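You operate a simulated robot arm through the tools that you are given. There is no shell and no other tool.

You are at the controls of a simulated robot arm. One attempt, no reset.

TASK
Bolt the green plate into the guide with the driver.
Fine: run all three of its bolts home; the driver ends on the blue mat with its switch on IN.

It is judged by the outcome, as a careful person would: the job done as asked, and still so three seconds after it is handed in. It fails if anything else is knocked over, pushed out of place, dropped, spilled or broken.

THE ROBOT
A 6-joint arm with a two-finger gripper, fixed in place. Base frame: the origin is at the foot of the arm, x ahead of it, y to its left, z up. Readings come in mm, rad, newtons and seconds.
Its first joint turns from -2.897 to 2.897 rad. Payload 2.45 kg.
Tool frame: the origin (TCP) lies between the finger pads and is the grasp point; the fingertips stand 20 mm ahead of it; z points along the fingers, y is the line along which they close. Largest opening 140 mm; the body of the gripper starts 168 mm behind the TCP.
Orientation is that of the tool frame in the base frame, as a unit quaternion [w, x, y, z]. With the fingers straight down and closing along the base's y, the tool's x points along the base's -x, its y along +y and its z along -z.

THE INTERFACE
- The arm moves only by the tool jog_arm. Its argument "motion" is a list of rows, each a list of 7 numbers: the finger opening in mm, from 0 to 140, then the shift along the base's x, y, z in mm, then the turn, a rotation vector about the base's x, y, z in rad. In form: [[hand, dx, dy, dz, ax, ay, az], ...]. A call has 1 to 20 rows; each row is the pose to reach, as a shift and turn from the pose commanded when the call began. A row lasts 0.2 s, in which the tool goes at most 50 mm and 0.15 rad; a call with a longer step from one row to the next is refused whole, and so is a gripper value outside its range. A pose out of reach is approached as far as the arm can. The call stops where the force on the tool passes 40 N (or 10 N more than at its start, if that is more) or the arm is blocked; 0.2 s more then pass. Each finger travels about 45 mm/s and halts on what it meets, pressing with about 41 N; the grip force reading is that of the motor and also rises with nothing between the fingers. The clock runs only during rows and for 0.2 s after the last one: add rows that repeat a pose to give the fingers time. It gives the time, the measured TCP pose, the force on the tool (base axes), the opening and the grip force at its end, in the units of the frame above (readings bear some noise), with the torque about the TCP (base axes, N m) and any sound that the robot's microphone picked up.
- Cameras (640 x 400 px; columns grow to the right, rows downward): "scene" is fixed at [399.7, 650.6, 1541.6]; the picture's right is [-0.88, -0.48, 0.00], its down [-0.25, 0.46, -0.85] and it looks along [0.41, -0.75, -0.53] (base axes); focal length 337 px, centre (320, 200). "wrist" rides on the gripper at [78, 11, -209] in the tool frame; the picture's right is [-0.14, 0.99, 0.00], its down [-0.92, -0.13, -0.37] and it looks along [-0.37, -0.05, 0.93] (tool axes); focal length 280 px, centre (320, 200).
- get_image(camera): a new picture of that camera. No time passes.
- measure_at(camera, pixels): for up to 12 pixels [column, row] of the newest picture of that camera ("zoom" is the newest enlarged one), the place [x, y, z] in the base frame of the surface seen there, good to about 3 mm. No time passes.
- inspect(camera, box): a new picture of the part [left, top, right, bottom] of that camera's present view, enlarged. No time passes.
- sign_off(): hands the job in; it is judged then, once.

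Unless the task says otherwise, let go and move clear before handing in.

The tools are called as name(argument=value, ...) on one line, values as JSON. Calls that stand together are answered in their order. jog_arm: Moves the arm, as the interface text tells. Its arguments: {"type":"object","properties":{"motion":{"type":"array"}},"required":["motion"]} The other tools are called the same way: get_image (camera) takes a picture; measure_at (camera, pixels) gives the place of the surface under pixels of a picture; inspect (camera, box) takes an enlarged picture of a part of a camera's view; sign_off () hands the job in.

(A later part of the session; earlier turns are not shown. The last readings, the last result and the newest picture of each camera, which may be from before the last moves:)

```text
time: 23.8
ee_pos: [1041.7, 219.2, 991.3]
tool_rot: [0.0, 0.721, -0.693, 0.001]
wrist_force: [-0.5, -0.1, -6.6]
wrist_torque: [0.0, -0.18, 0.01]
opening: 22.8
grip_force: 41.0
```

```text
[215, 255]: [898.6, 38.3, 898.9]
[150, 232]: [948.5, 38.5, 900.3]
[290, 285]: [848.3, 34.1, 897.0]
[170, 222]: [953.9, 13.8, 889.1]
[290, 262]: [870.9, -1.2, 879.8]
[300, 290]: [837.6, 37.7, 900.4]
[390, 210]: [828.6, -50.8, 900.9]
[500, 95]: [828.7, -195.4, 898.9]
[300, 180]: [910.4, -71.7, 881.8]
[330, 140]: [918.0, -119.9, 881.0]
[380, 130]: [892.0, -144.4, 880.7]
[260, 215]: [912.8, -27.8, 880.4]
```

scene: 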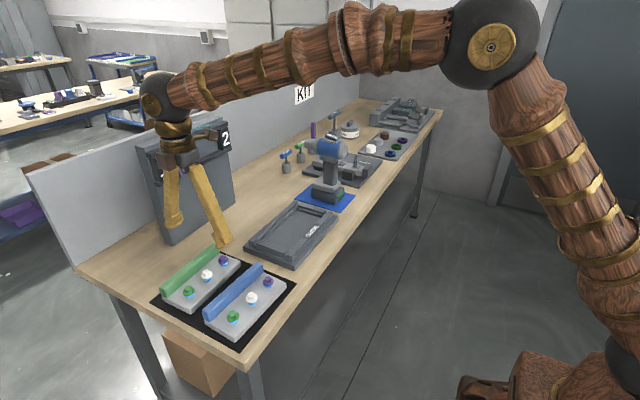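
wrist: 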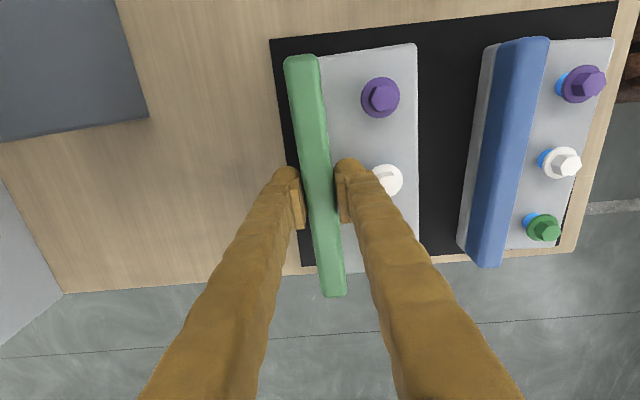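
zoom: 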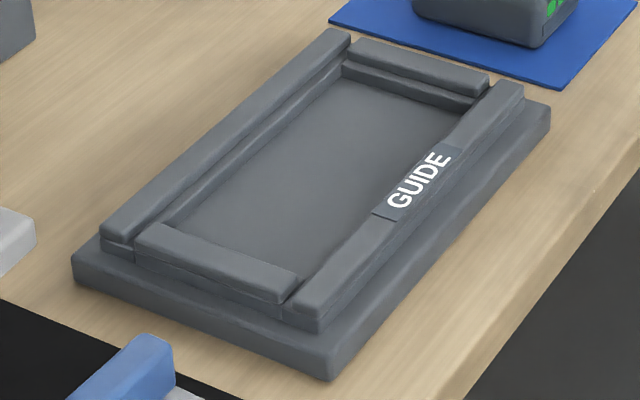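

The recess floor is at z≈881; the ledge edge on the far side is at x≈953, on the -y end at y≈-188. I'll carry the plate over at this height, taking out the 0.04 rad yaw, and stop short to look again.

jog_arm(motion=[[0, -8, 0, 2, 0, 0, -0.005], [0, -20, -2, 4, 0, 0, -0.01], [0, -35, -10, 6, 0, 0, -0.015], [0, -48, -22, 8, 0, 0, -0.02], [0, -55, -38, 9, 0, 0, -0.025], [0, -60, -55, 9, 0, 0, -0.03], [0, -62, -75, 9, 0, 0, -0.035], [0, -64, -95, 9, 0, 0, -0.04], [0, -66, -112, 9, 0, 0, -0.04], [0, -66, -122, 9, 0, 0, -0.04], [0, -66, -126, 9, 0, 0, -0.04], [0, -66, -126, 9, 0, 0, -0.04]])

get_image(camera="wrist")

get_image(camera="scene")

```text
time: 26.4
ee_pos: [976.1, 91.8, 999.8]
tool_rot: [0.0, -0.707, 0.707, 0.0]
wrist_force: [0.6, 0.1, -6.3]
wrist_torque: [-0.03, -0.18, 0.02]
opening: 22.8
grip_force: 40.4
```

```text
taken
```

wrist: 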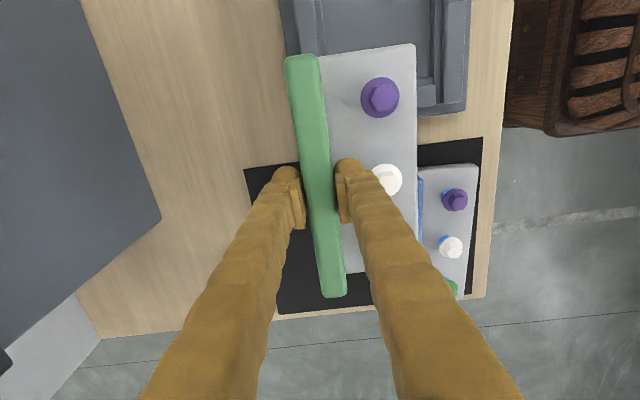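

```text
taken
```

scene: 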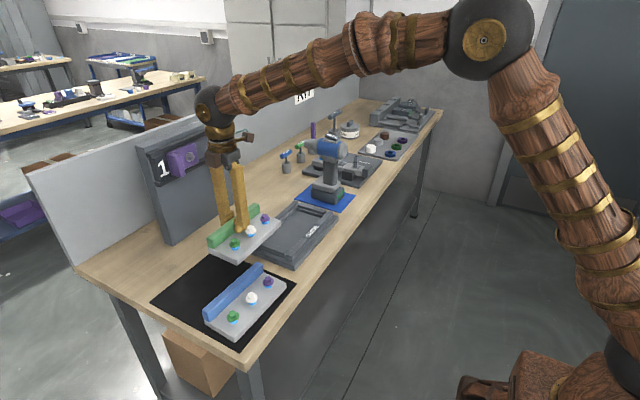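

The plate is held level; the guide's near rail shows at the top right of the wrist picture (440,50). I'll inspect and measure that rail's inner edges.

inspect(camera="wrist", box=[270, 0, 480, 130])

measure_at(camera="wrist", pixels=[[428, 20], [427, 70], [434, 20], [434, 60], [440, 20], [440, 60], [450, 20], [450, 80], [425, 100], [418, 82], [296, 20], [310, 20]])

measure_at(camera="wrist", pixels=[[416, 60], [416, 120], [417, 180], [410, 45], [330, 55], [290, 62], [318, 62], [380, 96], [386, 180], [345, 270], [325, 292], [312, 150]])

```text
3.05 times, centred on (375, 65) of wrist
```

zoom: 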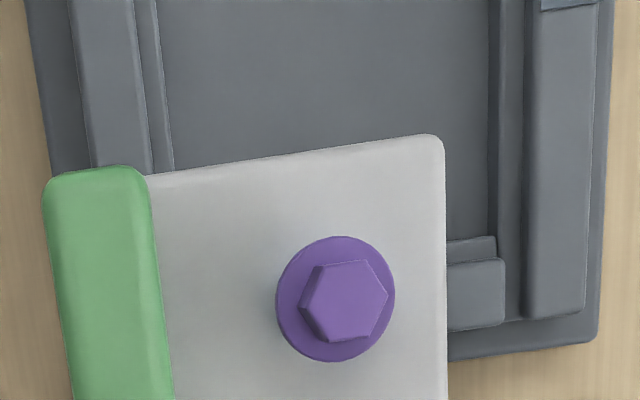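

```text
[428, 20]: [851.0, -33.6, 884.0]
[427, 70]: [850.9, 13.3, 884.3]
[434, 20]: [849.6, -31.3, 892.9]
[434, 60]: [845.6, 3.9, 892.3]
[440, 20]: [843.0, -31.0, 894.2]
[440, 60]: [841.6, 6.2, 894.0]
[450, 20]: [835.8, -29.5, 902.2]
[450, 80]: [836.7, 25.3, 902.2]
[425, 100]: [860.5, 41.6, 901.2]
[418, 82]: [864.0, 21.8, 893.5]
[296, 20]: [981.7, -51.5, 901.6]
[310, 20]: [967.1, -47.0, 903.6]
```

```text
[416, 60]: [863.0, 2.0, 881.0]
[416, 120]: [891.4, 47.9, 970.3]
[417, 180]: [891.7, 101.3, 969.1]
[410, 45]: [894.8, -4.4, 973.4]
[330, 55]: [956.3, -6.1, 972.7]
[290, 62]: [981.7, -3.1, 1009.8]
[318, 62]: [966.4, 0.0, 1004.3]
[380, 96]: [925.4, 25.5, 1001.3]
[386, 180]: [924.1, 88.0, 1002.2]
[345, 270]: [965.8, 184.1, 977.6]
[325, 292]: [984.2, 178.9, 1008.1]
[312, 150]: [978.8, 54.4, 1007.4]
```

The recess measures about x 850–953, y -187 to 18.5 (centre (901.7, -84)), and in hand the slab's near edge is 85 mm before the TCP and its white bolt 52 mm. That puts the TCP target at about (938.4, -80.5); I'll carry it there at height and check.

jog_arm(motion=[[0, -3, -10, 0, 0, 0, 0], [0, -8, -26, 0, 0, 0, 0], [0, -13, -46, 0, 0, 0, 0], [0, -18, -66, 0, 0, 0, 0], [0, -23, -86, 0, 0, 0, 0], [0, -28, -106, 0, 0, 0, 0], [0, -32, -126, 0, 0, 0, 0], [0, -35, -146, 0, 0, 0, 0], [0, -37, -162, 0, 0, 0, 0], [0, -37.5, -170, -2, 0, 0, 0], [0, -37.5, -172, -6, 0, 0, 0], [0, -37.5, -172, -14, 0, 0, 0], [0, -37.5, -172, -20, 0, 0, 0], [0, -37.5, -172, -20, 0, 0, 0]])

get_image(camera="wrist")

inspect(camera="scene", box=[230, 175, 360, 285])

```text
time: 29.4
ee_pos: [937.5, -80.9, 978.0]
tool_rot: [-0.001, -0.707, 0.707, 0.0]
wrist_force: [-0.6, 0.1, -5.3]
wrist_torque: [-0.01, -0.15, 0.02]
opening: 23.1
grip_force: 41.2
```

```text
taken
```

wrist: 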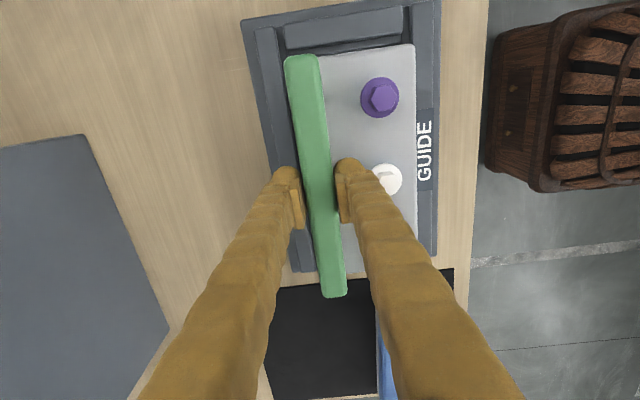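

```text
3.64 times, centred on (295, 230) of scene
```

zoom: 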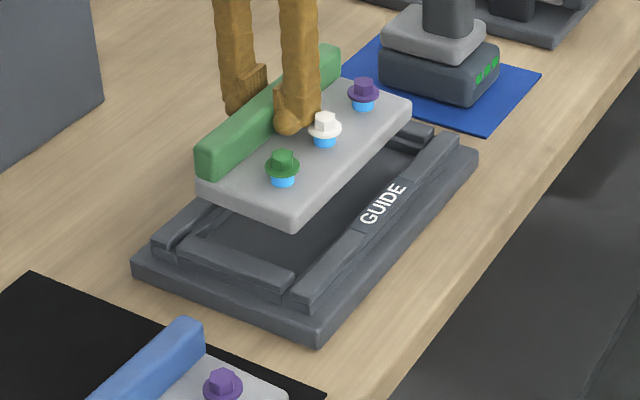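

The plate hovers over the guide with its bar along the far rail. I'll measure plate edges against the rails in the wrist view.

inspect(camera="wrist", box=[230, 0, 450, 140])

measure_at(camera="wrist", pixels=[[414, 60], [415, 120], [416, 210], [405, 46], [330, 55], [380, 97], [386, 180], [420, 80], [428, 80], [300, 40], [350, 45], [400, 38]])

measure_at(camera="wrist", pixels=[[270, 60], [282, 120], [283, 60], [266, 100], [280, 150], [290, 150], [300, 250], [345, 30], [345, 20], [419, 200], [430, 200], [360, 268]])

```text
2.86 times, centred on (340, 70) of wrist
```

zoom: 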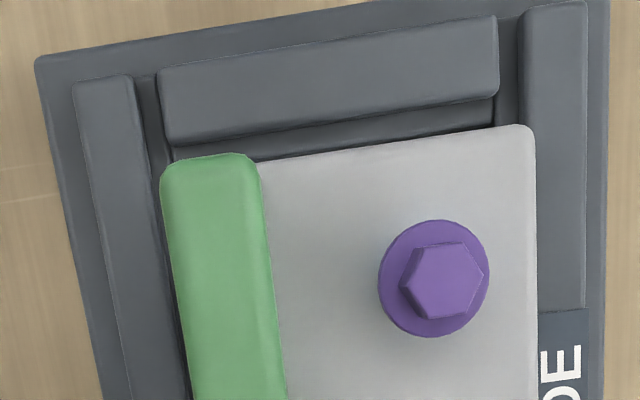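

```text
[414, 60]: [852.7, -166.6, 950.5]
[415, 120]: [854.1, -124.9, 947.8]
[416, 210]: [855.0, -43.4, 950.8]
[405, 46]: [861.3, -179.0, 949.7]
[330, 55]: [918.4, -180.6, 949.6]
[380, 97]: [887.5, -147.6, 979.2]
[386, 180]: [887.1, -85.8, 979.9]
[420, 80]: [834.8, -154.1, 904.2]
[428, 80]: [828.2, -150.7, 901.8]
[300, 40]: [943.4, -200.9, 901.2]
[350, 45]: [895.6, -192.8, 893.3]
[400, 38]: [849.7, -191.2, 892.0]
```

```text
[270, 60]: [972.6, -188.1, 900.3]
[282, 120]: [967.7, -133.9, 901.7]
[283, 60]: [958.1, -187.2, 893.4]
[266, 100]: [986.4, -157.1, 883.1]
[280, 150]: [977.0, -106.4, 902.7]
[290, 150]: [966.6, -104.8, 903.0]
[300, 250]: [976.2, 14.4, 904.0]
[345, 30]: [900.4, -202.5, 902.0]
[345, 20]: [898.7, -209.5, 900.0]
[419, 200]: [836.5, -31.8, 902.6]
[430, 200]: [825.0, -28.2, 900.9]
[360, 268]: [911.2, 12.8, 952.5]
```

The gaps look like ~3.5 mm near, ~4 mm far, ~7 mm at the -y end and ~4 at the +y end. I'll shift -1.5 mm in y and lower the plate most of the way.

jog_arm(motion=[[0, 0, -1.5, -4, 0, 0, 0], [0, 0, -1.5, -10, 0, 0, 0], [0, 0, -1.5, -17, 0, 0, 0], [0, 0, -1.5, -24, 0, 0, 0], [0, 0, -1.5, -31, 0, 0, 0], [0, 0, -1.5, -36, 0, 0, 0], [0, 0, -1.5, -39, 0, 0, 0], [0, 0, -1.5, -39, 0, 0, 0]])

get_image(camera="wrist")

inspect(camera="scene", box=[230, 175, 360, 285])

```text
time: 31.2
ee_pos: [938.3, -80.7, 940.8]
tool_rot: [0.0, 0.707, -0.707, 0.001]
wrist_force: [-0.3, -3.8, -4.6]
wrist_torque: [-0.12, -0.14, 0.16]
opening: 22.7
grip_force: 40.9
```

```text
taken
```

wrist: 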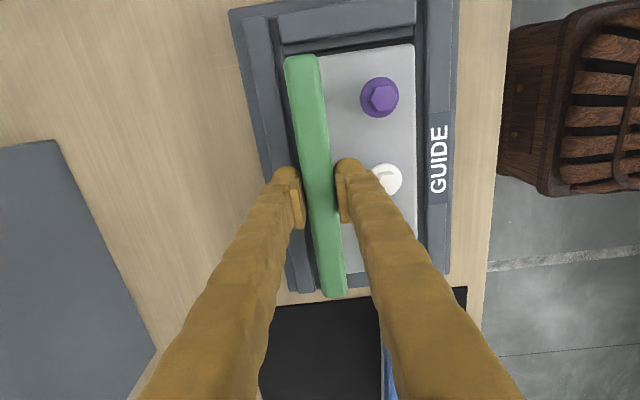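

```text
3.64 times, centred on (295, 230) of scene
```

zoom: 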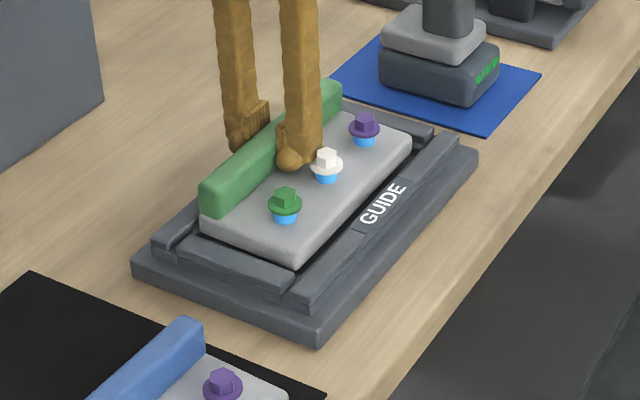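

A small force of -3.8 N along y shows the plate's +y end touching the end rail. I'll measure the gap at the purple end before shifting.

inspect(camera="wrist", box=[220, 0, 460, 150])

measure_at(camera="wrist", pixels=[[405, 46], [350, 52], [350, 42], [400, 36], [414, 60], [416, 210], [425, 80], [426, 200], [421, 100], [360, 285], [365, 292], [345, 292]])

inspect(camera="scene", box=[240, 215, 330, 275])

```text
2.67 times, centred on (340, 75) of wrist
```

zoom: 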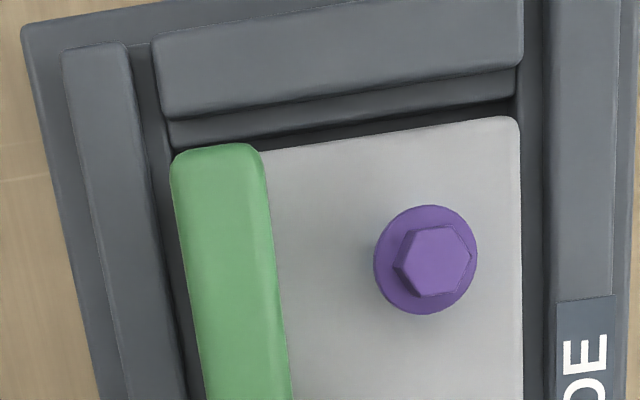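

```text
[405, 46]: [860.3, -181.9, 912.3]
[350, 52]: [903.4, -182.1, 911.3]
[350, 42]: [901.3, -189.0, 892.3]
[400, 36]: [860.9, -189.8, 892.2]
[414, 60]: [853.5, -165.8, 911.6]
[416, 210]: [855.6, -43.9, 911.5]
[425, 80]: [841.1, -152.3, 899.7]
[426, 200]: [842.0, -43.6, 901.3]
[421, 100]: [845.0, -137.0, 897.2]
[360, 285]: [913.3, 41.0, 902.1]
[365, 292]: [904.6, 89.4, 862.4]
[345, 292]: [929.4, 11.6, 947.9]
```

```text
6.67 times, centred on (285, 245) of scene
```

zoom: 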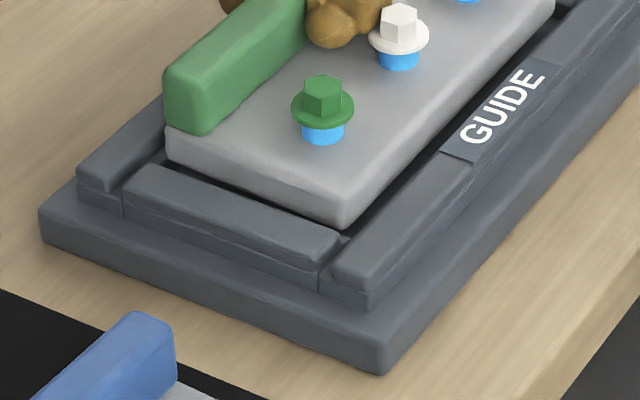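

At the purple end there is still about 5 mm of gap, so I'll shift -2.5 mm in y and see whether the side force disappears.

jog_arm(motion=[[0, 0, 0, 1, 0, 0, 0], [0, 0, -1.2, 1, 0, 0, 0], [0, 0, -2.5, 1, 0, 0, 0], [0, 0, -2.5, 1, 0, 0, 0]])

```text
time: 32.2
ee_pos: [937.9, -85.1, 942.6]
tool_rot: [0.0, -0.707, 0.707, 0.0]
wrist_force: [0.1, -0.2, -4.9]
wrist_torque: [-0.03, -0.19, -0.02]
opening: 22.9
grip_force: 40.6
```

The side force is gone. I'll lower in 2 mm steps until the plate seats.

jog_arm(motion=[[0, 0, 0, -2, 0, 0, 0], [0, 0, 0, -4, 0, 0, 0], [0, 0, 0, -6, 0, 0, 0], [0, 0, 0, -8, 0, 0, 0], [0, 0, 0, -8, 0, 0, 0]])

```text
time: 33.4
ee_pos: [936.6, -84.9, 932.7]
tool_rot: [0.0, 0.707, -0.707, 0.001]
wrist_force: [-0.9, 0.6, -4.9]
wrist_torque: [-0.01, -0.2, 0.0]
opening: 23.2
grip_force: 41.2
```

Still carrying the full weight (-4.9 N) at TCP 932.7, with no side load. I'll go on down in 1 mm steps.

jog_arm(motion=[[0, 0, 0, -1, 0, 0, 0], [0, 0, 0, -2, 0, 0, 0], [0, 0, 0, -3, 0, 0, 0], [0, 0, 0, -3, 0, 0, 0]])

inspect(camera="scene", box=[230, 175, 360, 285])

```text
time: 34.4
ee_pos: [935.8, -83.9, 931.0]
tool_rot: [0.0, 0.707, -0.707, 0.0]
wrist_force: [1.2, -0.2, 0.8]
wrist_torque: [-0.1, 0.24, 0.08]
opening: 23.3
grip_force: 41.3
```

```text
3.64 times, centred on (295, 230) of scene
```

zoom: 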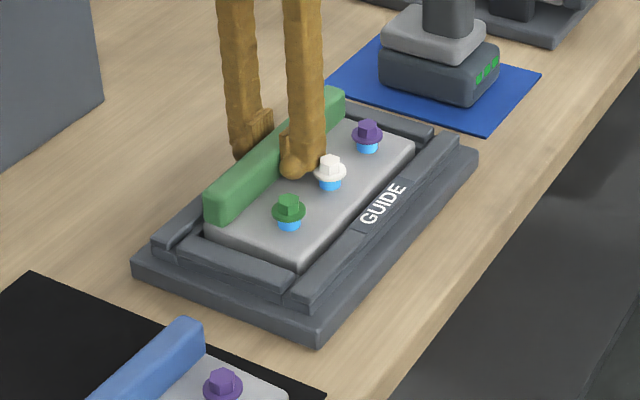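

The weight has gone onto the guide floor at TCP 931, as predicted. I'll open to 32 mm and go straight up.

jog_arm(motion=[[26, 0, 0, 0.5, 0, 0, 0], [30, 0, 0, 0.5, 0, 0, 0], [31, 0, 0, 0.5, 0, 0, 0], [31, 0, 0, 6, 0, 0, 0], [31, 0, 0, 16, 0, 0, 0], [31, 0, 0, 30, 0, 0, 0], [31, 0, 0, 60, 0, 0, 0], [31, 0, 0, 100, 0, 0, 0], [31, 0, 0, 150, 0, 0, 0], [31, 0, 0, 190, 0, 0, 0]])

get_image(camera="wrist")

inspect(camera="scene", box=[230, 175, 360, 285])

```text
time: 36.6
ee_pos: [936.3, -84.6, 1123.0]
tool_rot: [0.0, 0.708, -0.707, 0.0]
wrist_force: [1.8, 0.4, 0.2]
wrist_torque: [-0.01, 0.0, 0.02]
opening: 30.9
grip_force: 0.1
```

```text
taken
```

wrist: 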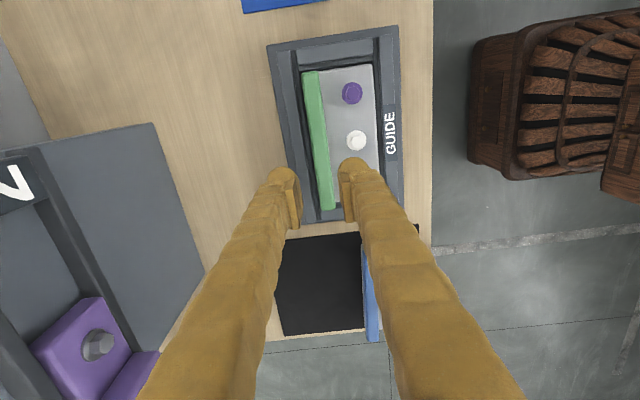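

```text
3.64 times, centred on (295, 230) of scene
```

zoom: 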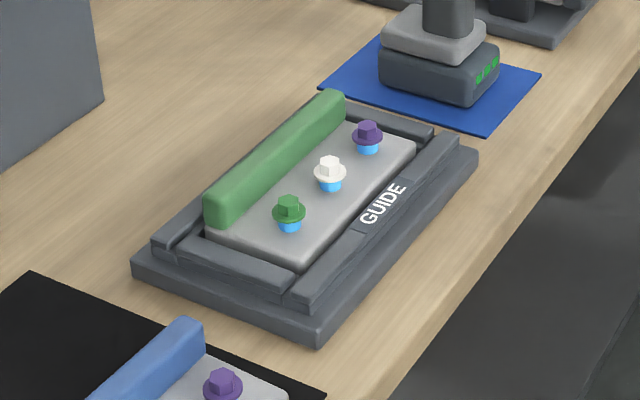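

The plate sits in the guide with its bar on the far side. I'll measure its level and bolt positions for the driving later.

inspect(camera="wrist", box=[255, 20, 415, 230])

measure_at(camera="wrist", pixels=[[352, 93], [356, 140], [333, 75], [365, 70], [335, 150], [375, 120], [370, 75], [377, 150], [310, 85], [320, 150], [330, 200], [340, 120]])

measure_at(camera="scene", pixels=[[309, 230], [320, 220], [298, 240], [295, 243], [288, 250], [310, 243], [323, 222], [335, 213], [331, 210], [320, 215], [309, 225], [298, 235]])

```text
1.90 times, centred on (335, 125) of wrist
```

zoom: 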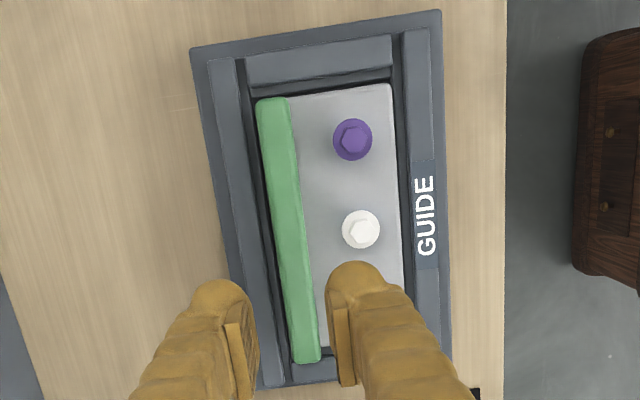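

```text
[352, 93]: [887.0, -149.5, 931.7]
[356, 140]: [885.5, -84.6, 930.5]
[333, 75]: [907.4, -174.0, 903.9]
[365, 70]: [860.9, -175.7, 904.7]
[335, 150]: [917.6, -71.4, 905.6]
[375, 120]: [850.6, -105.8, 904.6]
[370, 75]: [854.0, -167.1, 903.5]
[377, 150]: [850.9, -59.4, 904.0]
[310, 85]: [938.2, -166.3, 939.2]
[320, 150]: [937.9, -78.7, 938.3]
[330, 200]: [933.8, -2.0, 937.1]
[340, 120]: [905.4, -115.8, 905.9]
```

```text
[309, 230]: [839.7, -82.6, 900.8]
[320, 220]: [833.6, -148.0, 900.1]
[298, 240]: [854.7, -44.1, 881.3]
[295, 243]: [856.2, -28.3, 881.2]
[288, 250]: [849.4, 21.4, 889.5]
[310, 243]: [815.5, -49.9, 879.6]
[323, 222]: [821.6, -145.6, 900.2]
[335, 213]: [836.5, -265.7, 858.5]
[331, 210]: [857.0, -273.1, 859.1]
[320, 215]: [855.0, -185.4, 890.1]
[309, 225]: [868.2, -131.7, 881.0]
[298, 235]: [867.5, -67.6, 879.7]
```

The plate lies flat in the guide: slab top z≈905, bolt heads at (887,-149.5), (885.5,-84.6) with tops at z≈931. Next I'll study the driver and its switch closely.

inspect(camera="scene", box=[300, 125, 360, 165])

inspect(camera="scene", box=[290, 125, 370, 215])

get_image(camera="scene")

```text
10.00 times, centred on (330, 145) of scene
```

zoom: 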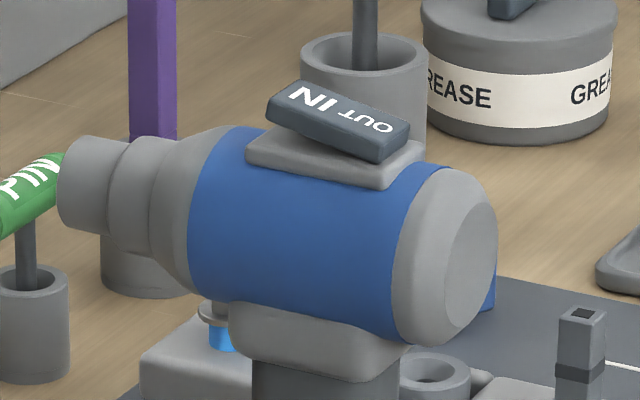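

```text
4.44 times, centred on (330, 170) of scene
```

zoom: 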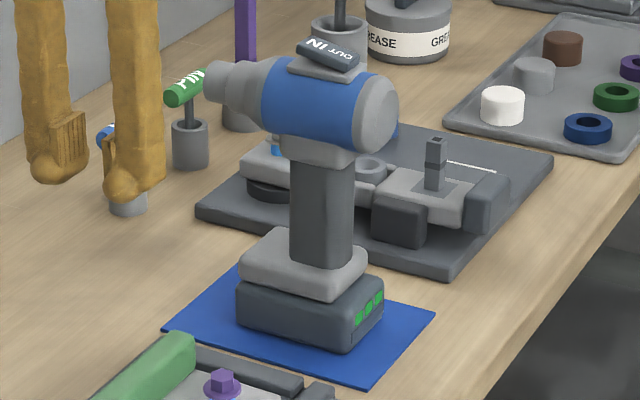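

```text
taken
```

scene: 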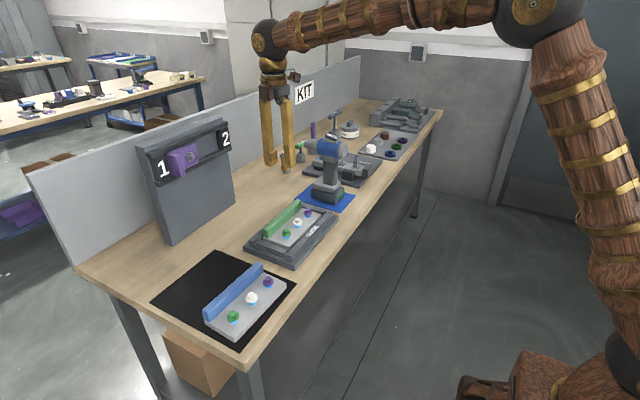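

There's no trigger on the driver, and in the 10x zoom the rocker on top has its OUT end (388,130) pressed down and its IN end (290,100) raised, so it is likely set to OUT now. I'll turn the gripper back and fly over to look at the driver from behind and above.

jog_arm(motion=[[60, -10, -10, 20, 0, 0, -0.14], [80, -30, -30, 40, 0, 0, -0.28], [100, -50, -50, 60, 0, 0, -0.42], [120, -70, -70, 80, 0, 0, -0.56], [140, -95, -95, 100, 0, 0, -0.7], [140, -120, -120, 115, 0, 0, -0.84], [140, -145, -145, 127, 0, 0, -0.98], [140, -170, -170, 127, 0, 0, -1.12], [140, -195, -195, 127, 0, 0, -1.26], [140, -215, -220, 127, 0, 0, -1.4], [140, -236, -245, 127, 0, 0, -1.54], [140, -236, -245, 127, 0, 0, -1.571]])

get_image(camera="wrist")

inspect(camera="wrist", box=[220, 180, 420, 400])

```text
time: 39.2
ee_pos: [699.4, -330.6, 1247.3]
tool_rot: [0.0, 0.001, 1.0, 0.0]
wrist_force: [0.8, -0.1, 0.5]
wrist_torque: [0.0, -0.04, 0.0]
opening: 140.1
grip_force: 0.0
```

```text
taken
```

wrist: 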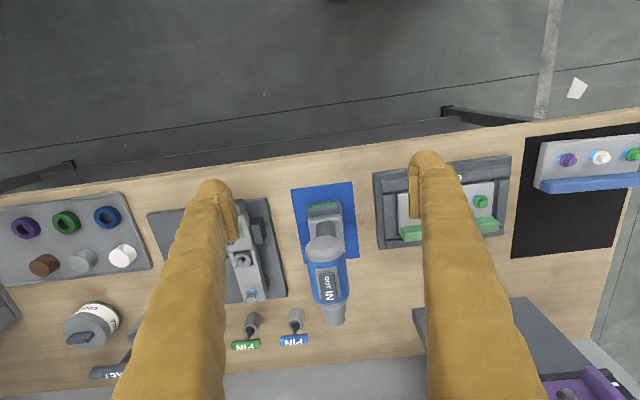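

```text
1.82 times, centred on (320, 290) of wrist
```

zoom: 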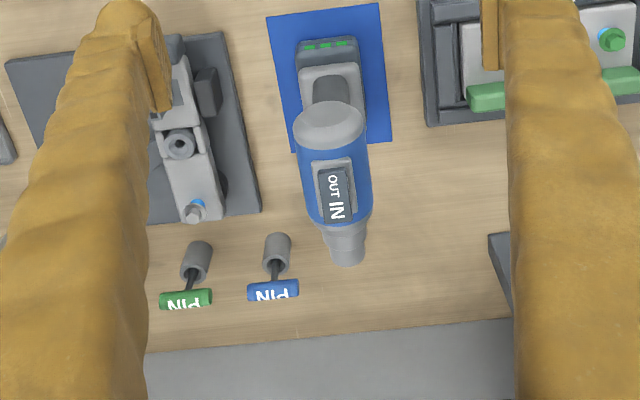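

inspect(camera="wrist", box=[280, 170, 370, 340])

measure_at(camera="wrist", pixels=[[329, 279], [331, 296], [328, 270], [334, 320], [324, 246], [322, 215], [312, 207], [340, 207], [338, 235], [308, 215], [327, 262], [333, 305]])

measure_at(camera="wrist", pixels=[[292, 190], [352, 183], [358, 255], [303, 262], [306, 265], [346, 262], [311, 290], [350, 285], [323, 322], [345, 320], [326, 287], [318, 283]])

```text
2.35 times, centred on (325, 255) of wrist
```

zoom: 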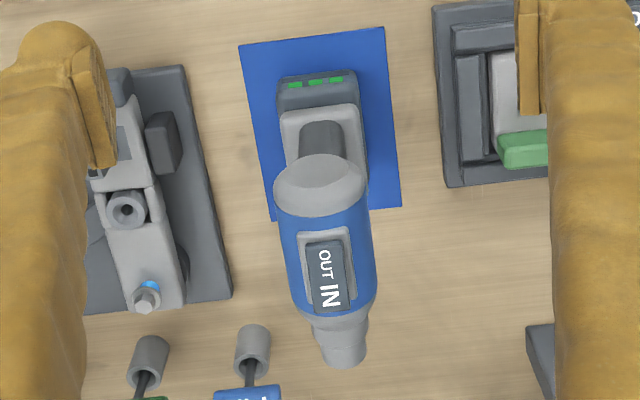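

```text
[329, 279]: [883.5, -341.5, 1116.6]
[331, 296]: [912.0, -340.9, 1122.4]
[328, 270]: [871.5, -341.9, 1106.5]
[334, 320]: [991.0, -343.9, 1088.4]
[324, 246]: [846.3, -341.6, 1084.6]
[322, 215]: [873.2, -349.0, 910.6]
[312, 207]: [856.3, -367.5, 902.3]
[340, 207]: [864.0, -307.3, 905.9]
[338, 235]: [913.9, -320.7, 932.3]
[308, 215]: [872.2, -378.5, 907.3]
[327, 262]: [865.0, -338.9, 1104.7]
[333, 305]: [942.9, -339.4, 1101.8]
```

```text
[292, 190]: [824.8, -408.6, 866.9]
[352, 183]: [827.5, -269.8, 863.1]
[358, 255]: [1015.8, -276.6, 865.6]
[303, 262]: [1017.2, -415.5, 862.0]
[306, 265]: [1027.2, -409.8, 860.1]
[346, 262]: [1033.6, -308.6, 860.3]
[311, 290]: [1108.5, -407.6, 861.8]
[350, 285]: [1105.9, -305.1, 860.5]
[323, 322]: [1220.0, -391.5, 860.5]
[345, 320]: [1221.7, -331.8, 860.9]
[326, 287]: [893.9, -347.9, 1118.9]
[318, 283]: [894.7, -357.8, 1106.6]
```

The driver's barrel runs along +x at y≈-341; the rocker's IN end is at about (915,-341,1122), raised, and the OUT end at (882,-341,1114). I'll measure the body, handle and battery from the scene side.

inspect(camera="scene", box=[290, 125, 370, 215])

measure_at(camera="zoom", pixels=[[240, 300], [340, 330], [380, 295], [250, 265], [350, 285], [300, 180], [320, 240], [350, 200], [315, 110], [380, 110], [225, 90], [290, 145]])

measure_at(camera="zoom", pixels=[[292, 240], [352, 250], [292, 180], [355, 170], [245, 285], [350, 340], [325, 230], [330, 100], [245, 90], [215, 85], [270, 150], [345, 155]])

```text
4.44 times, centred on (330, 170) of scene
```

zoom: 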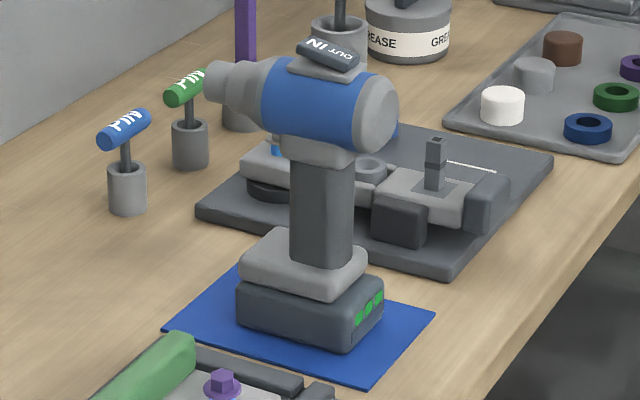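

```text
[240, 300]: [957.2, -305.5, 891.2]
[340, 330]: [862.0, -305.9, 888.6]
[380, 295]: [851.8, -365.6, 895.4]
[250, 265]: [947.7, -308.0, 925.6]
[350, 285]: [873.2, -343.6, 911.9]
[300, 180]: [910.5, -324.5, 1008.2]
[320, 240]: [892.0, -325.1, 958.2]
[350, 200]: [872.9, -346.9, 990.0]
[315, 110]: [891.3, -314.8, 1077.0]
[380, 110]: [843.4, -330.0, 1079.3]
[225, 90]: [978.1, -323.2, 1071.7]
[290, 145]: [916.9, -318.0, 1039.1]
```

```text
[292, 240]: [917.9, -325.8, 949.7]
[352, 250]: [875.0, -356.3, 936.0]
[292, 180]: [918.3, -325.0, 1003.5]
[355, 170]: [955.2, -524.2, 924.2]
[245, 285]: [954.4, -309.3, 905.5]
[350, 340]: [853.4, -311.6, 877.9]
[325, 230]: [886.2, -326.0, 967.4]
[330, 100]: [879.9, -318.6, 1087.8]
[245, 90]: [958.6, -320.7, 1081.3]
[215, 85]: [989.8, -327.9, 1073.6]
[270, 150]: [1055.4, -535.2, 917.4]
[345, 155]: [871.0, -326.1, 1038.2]
```

Driver geometry: battery x 852–957, y -378 to -305; handle x 873–918, y -357 to -325, z 930–1040; barrel axis near y -341, z 1078; nose tip x≈991. I'll zoom in on the rocker to fix its exact ends.

inspect(camera="wrist", box=[305, 235, 355, 335])

measure_at(camera="zoom", pixels=[[336, 158], [338, 170], [340, 190], [343, 210], [347, 230], [350, 245], [352, 255], [355, 265], [330, 140], [325, 110], [370, 330], [360, 290]])

```text
4.00 times, centred on (330, 285) of wrist
```

zoom: 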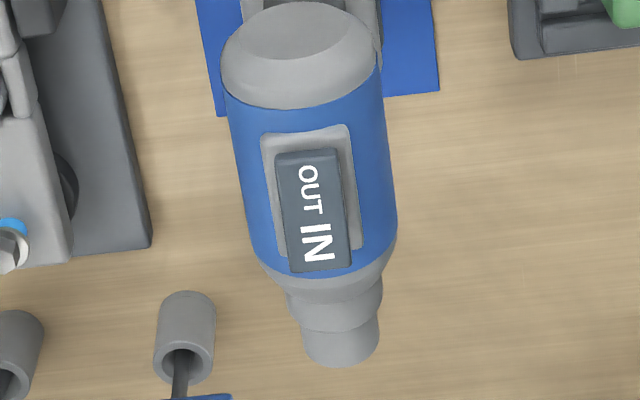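

```text
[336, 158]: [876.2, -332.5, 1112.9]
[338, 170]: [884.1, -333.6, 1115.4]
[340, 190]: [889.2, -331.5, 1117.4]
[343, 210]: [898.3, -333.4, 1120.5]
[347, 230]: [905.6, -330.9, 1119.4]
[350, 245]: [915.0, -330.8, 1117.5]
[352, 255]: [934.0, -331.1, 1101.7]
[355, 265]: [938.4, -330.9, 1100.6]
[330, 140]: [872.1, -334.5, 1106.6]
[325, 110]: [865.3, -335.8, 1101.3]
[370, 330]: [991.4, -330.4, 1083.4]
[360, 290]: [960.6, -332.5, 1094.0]
```

The rocker spans x 876–919, y -351 to -331, with the raised IN end at z≈1122. I'll close the fingers and go above its IN end at (930,-341).

jog_arm(motion=[[110, 40, -2, 0, 0, 0, 0], [80, 85, -4, -5, 0, 0, 0], [50, 130, -6, -15, 0, 0, 0], [20, 170, -8, -30, 0, 0, 0], [0, 205, -9, -50, 0, 0, 0], [0, 225, -10, -70, 0, 0, 0], [0, 231, -10.5, -87, 0, 0, 0], [0, 231, -10.5, -95, 0, 0, 0], [0, 231, -10.5, -95, 0, 0, 0]])

inspect(camera="scene", box=[295, 95, 375, 165])

get_image(camera="wrist")

```text
time: 41.2
ee_pos: [932.5, -340.7, 1153.4]
tool_rot: [0.0, 0.001, 1.0, 0.001]
wrist_force: [0.1, 1.0, -0.3]
wrist_torque: [-0.01, 0.01, -0.04]
opening: 0.0
grip_force: 25.3
```

```text
5.71 times, centred on (335, 130) of scene
```

zoom: 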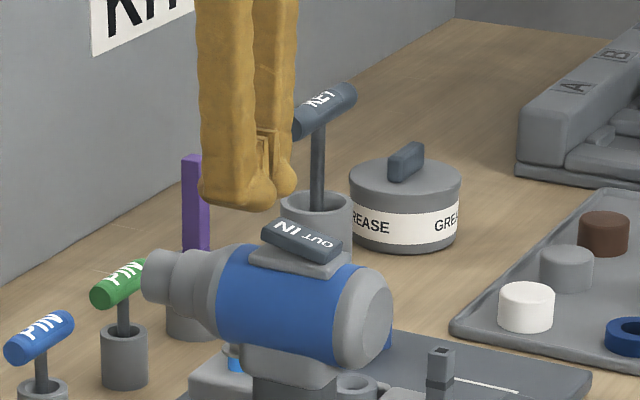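

```text
taken
```

wrist: 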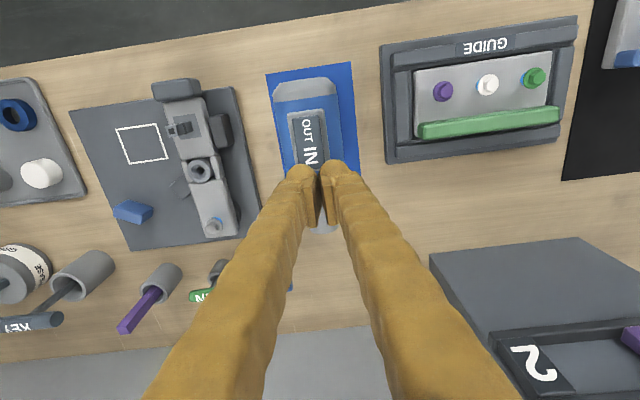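

The closed fingertips are over the IN end, at z≈1133. I'll press down in small steps, watching the force.

jog_arm(motion=[[0, 0, 0, -5, 0, 0, 0], [0, 0, 0, -9, 0, 0, 0], [0, 0, 0, -11, 0, 0, 0], [0, 0, 0, -13, 0, 0, 0], [0, 0, 0, -14, 0, 0, 0]])

inspect(camera="scene", box=[295, 95, 375, 165])

```text
time: 42.4
ee_pos: [931.7, -339.8, 1139.8]
tool_rot: [0.0, 0.0, 1.0, 0.0]
wrist_force: [0.4, -0.3, 1.3]
wrist_torque: [0.0, -0.03, 0.04]
opening: 0.0
grip_force: 29.5
```

```text
5.71 times, centred on (335, 130) of scene
```

zoom: 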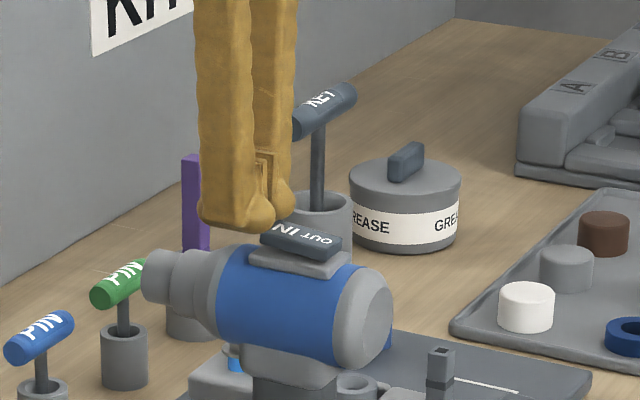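

The rocker is rotating (nearly level now) with little force. I'll press further in small steps.

jog_arm(motion=[[0, 0, 0, -2, 0, 0, 0], [0, 0, 0, -4, 0, 0, 0], [0, 0, 0, -5, 0, 0, 0], [0, 0, 0, -6, 0, 0, 0]])

inspect(camera="scene", box=[295, 95, 375, 165])

```text
time: 43.4
ee_pos: [931.9, -340.0, 1133.5]
tool_rot: [0.0, -0.001, 1.0, -0.001]
wrist_force: [1.1, 0.2, 0.2]
wrist_torque: [-0.02, 0.0, 0.01]
opening: 0.1
grip_force: 29.3
```

```text
5.71 times, centred on (335, 130) of scene
```

zoom: 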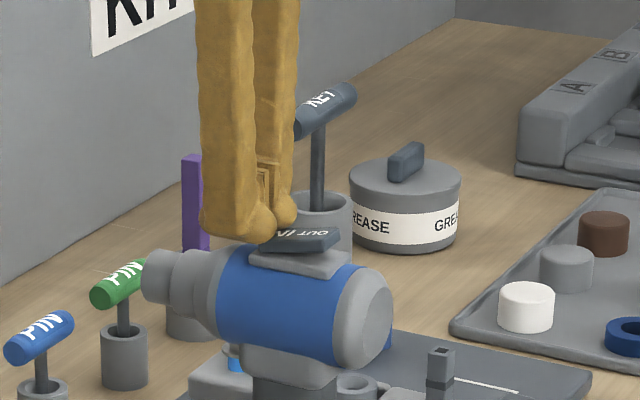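

The rocker has snapped over: its OUT end (330,238) now stands up and the force is nil. I'll lift clear and check the switch.

jog_arm(motion=[[0, 0, 0, 15, 0, 0, 0], [0, 0, 0, 45, 0, 0, 0], [0, -30, 0, 90, 0, 0, 0], [30, -75, 0, 110, 0, 0, 0], [70, -120, 0, 110, 0, 0, 0], [100, -165, 0, 110, 0, 0, 0], [140, -210, 0, 110, 0, 0, 0], [140, -230, 0, 110, 0, 0, 0]])

inspect(camera="scene", box=[300, 125, 360, 165])

get_image(camera="wrist")

inspect(camera="wrist", box=[300, 220, 360, 320])

```text
refused: row 3 steps farther than a row can; nothing moved
```

```text
10.00 times, centred on (330, 145) of scene
```

zoom: 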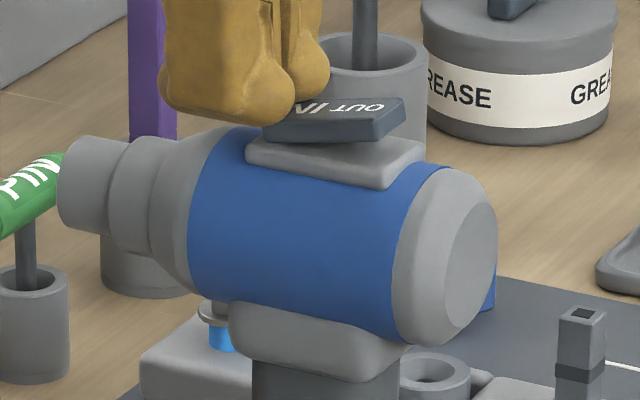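

```text
taken
```

wrist: 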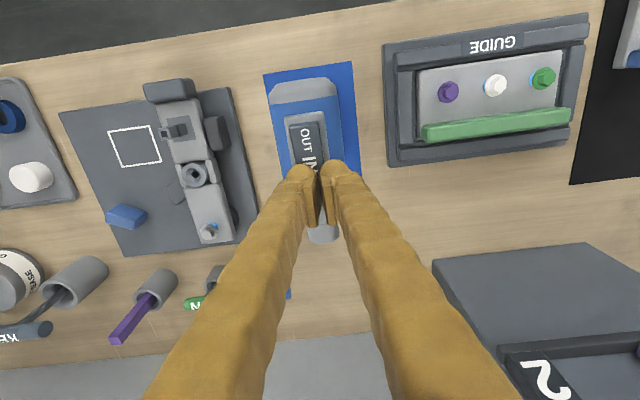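

```text
4.00 times, centred on (330, 270) of wrist
```

zoom: 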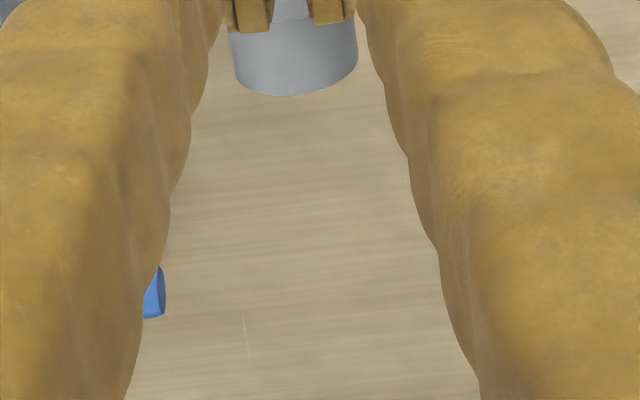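

The move was refused for a long step, but the zoom shows the IN end down and OUT end up under the fingers. I'll retreat with shorter steps.

jog_arm(motion=[[0, 0, 0, 15, 0, 0, 0], [0, 0, 0, 50, 0, 0, 0], [0, -20, 0, 85, 0, 0, 0], [30, -55, 0, 110, 0, 0, 0], [70, -100, 0, 110, 0, 0, 0], [100, -145, 0, 110, 0, 0, 0], [140, -190, 0, 110, 0, 0, 0], [140, -230, 0, 110, 0, 0, 0], [140, -230, 0, 110, 0, 0, 0]])

inspect(camera="scene", box=[300, 125, 360, 165])

get_image(camera="wrist")

```text
time: 45.4
ee_pos: [705.7, -340.4, 1245.7]
tool_rot: [0.0, -0.001, 1.0, 0.0]
wrist_force: [-0.5, -0.5, 0.1]
wrist_torque: [0.0, -0.01, 0.0]
opening: 119.5
grip_force: 0.1
```

```text
10.00 times, centred on (330, 145) of scene
```

zoom: 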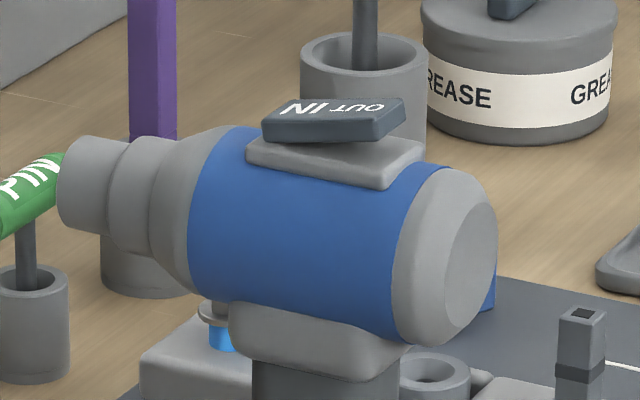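

```text
taken
```

wrist: 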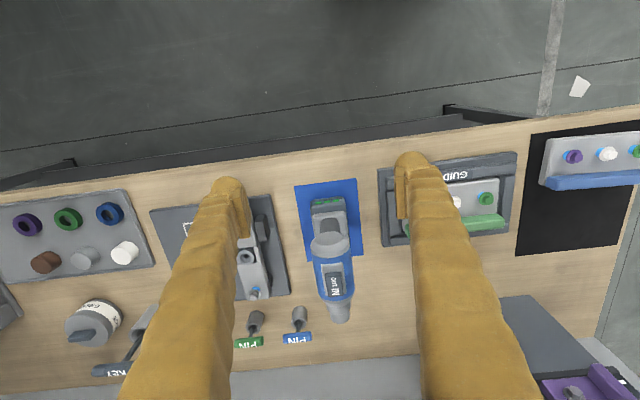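

The rocker now stays with its IN end down and OUT end up, and the driver has not moved. To get the nose downwards later, I'll grip the handle from behind with the fingers pointing along +x; first I'll turn the tool to horizontal at a safe place.

jog_arm(motion=[[120, 0, 0, -5, 0, -0.14, 0], [110, 0, 0, -10, 0, -0.28, 0], [100, 0, 0, -20, 0, -0.42, 0], [90, 0, 0, -30, 0, -0.56, 0], [80, 0, 0, -40, 0, -0.7, 0], [72, 0, 0, -50, 0, -0.84, 0], [72, 0, 0, -60, 0, -0.98, 0], [72, 0, 0, -70, 0, -1.12, 0], [72, 0, 0, -80, 0, -1.26, 0], [72, 0, 0, -90, 0, -1.4, 0], [72, 0, 0, -95, 0, -1.54, 0], [72, 0, 0, -95, 0, -1.5708, 0], [72, 0, 0, -95, 0, -1.5708, 0]])

get_image(camera="wrist")

get_image(camera="scene")

```text
time: 48.2
ee_pos: [701.7, -338.3, 1147.6]
tool_rot: [0.707, 0.001, 0.707, 0.0]
wrist_force: [-0.5, -0.3, -0.2]
wrist_torque: [0.02, 0.0, -0.02]
opening: 72.2
grip_force: 0.1
```

```text
taken
```

wrist: 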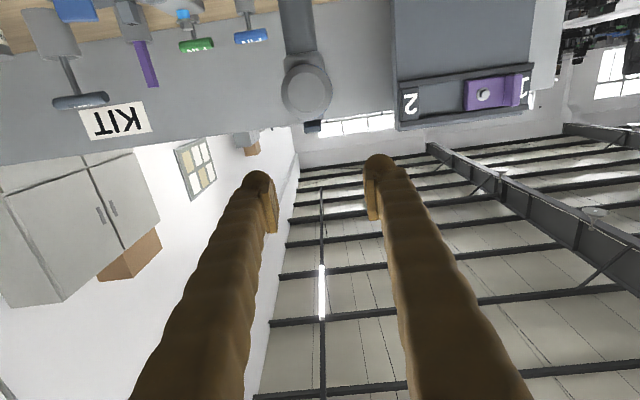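

```text
taken
```

scene: 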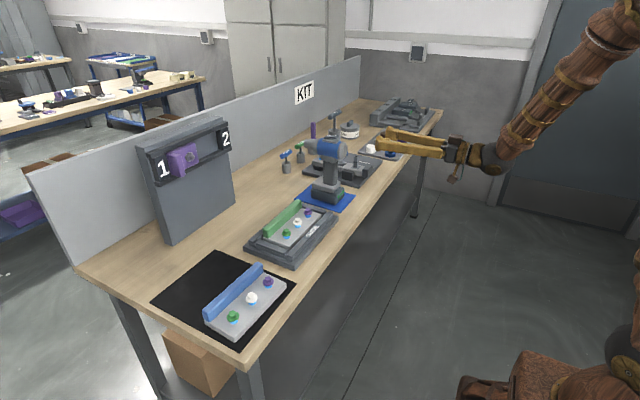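

The tool is horizontal and pointing at the driver from behind. I'll come down to handle height (z≈990) still well back from it.

jog_arm(motion=[[72, 5, -0.5, -40, 0, 0, 0], [72, 10, -1, -80, 0, 0, 0], [72, 15, -1.5, -120, 0, 0, 0], [72, 15, -1.5, -150, 0, 0, 0], [72, 15, -1.5, -157, 0, 0, 0], [72, 15, -1.5, -157, 0, 0, 0]])

get_image(camera="wrist")

inspect(camera="scene", box=[300, 110, 500, 235])

```text
time: 49.6
ee_pos: [722.1, -344.7, 998.7]
tool_rot: [0.705, 0.003, 0.709, 0.005]
wrist_force: [-0.1, 0.0, -0.3]
wrist_torque: [0.0, -0.01, -0.03]
opening: 72.0
grip_force: 0.1
out of reach, approached as far as the arm can: row 4, 5, 6
```

```text
taken
```

wrist: 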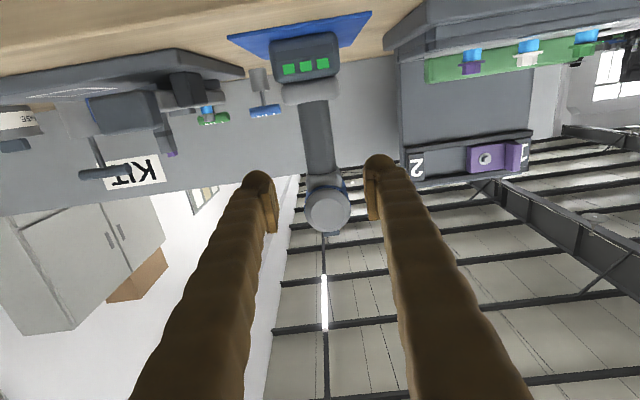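

```text
3.20 times, centred on (400, 172) of scene
```

zoom: 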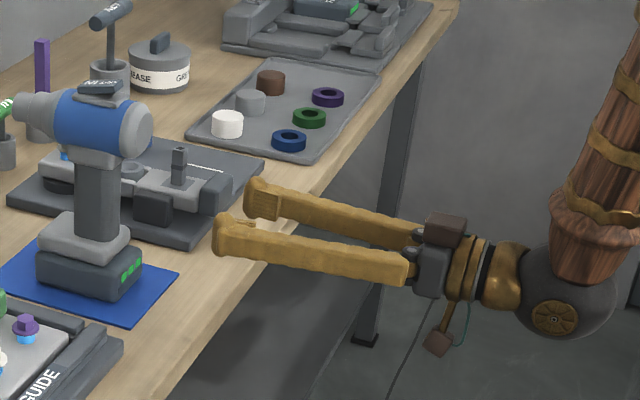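

The arm couldn't fold quite that far back (pose is at x 722, z 999), but the handle is further out. I'll move forward a bit at about this height and read the pose again.

jog_arm(motion=[[72, 15, 0, 5, 0, 0, 0], [72, 35, 0, 5, 0, 0, 0], [72, 55, 0, 0, 0, 0, 0], [72, 75, 0, 0, 0, 0, 0], [72, 75, 0, 0, 0, 0, 0]])

get_image(camera="wrist")

inspect(camera="scene", box=[280, 110, 440, 225])

```text
time: 50.8
ee_pos: [797.8, -344.1, 998.8]
tool_rot: [0.707, 0.0, 0.707, 0.0]
wrist_force: [-0.4, -0.8, 0.4]
wrist_torque: [0.01, 0.03, 0.02]
opening: 72.1
grip_force: 0.1
```

```text
taken
```

wrist: 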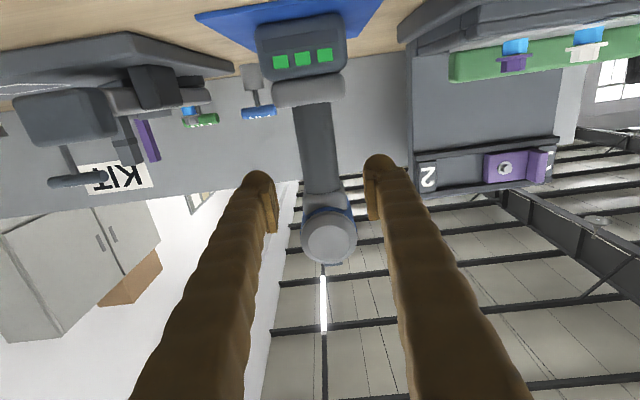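

```text
3.48 times, centred on (360, 168) of scene
```

zoom: 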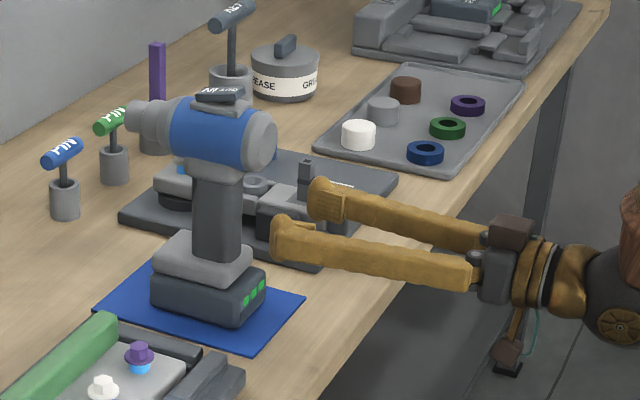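

The pose is now exact at (798,-344,999). I'll measure the handle from this view to centre the fingers on it.

measure_at(camera="wrist", pixels=[[300, 130], [316, 130], [332, 130], [305, 170], [320, 170], [336, 170], [318, 110], [318, 190], [330, 240], [308, 92], [300, 50], [345, 30]])

inspect(camera="wrist", box=[240, 0, 400, 270])

```text
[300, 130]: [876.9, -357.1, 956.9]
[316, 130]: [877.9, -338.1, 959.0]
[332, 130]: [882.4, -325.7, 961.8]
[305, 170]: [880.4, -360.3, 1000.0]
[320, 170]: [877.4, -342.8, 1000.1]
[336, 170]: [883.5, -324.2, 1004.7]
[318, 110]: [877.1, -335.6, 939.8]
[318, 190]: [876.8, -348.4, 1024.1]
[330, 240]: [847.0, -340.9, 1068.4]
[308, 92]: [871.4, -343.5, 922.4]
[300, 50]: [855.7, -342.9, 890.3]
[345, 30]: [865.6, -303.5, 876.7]
```

```text
1.48 times, centred on (320, 135) of wrist
```

zoom: 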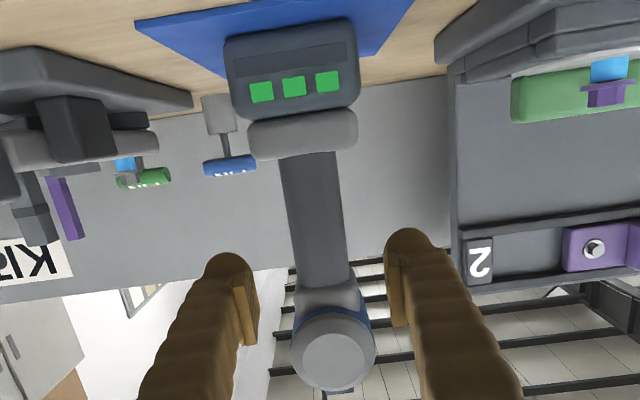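

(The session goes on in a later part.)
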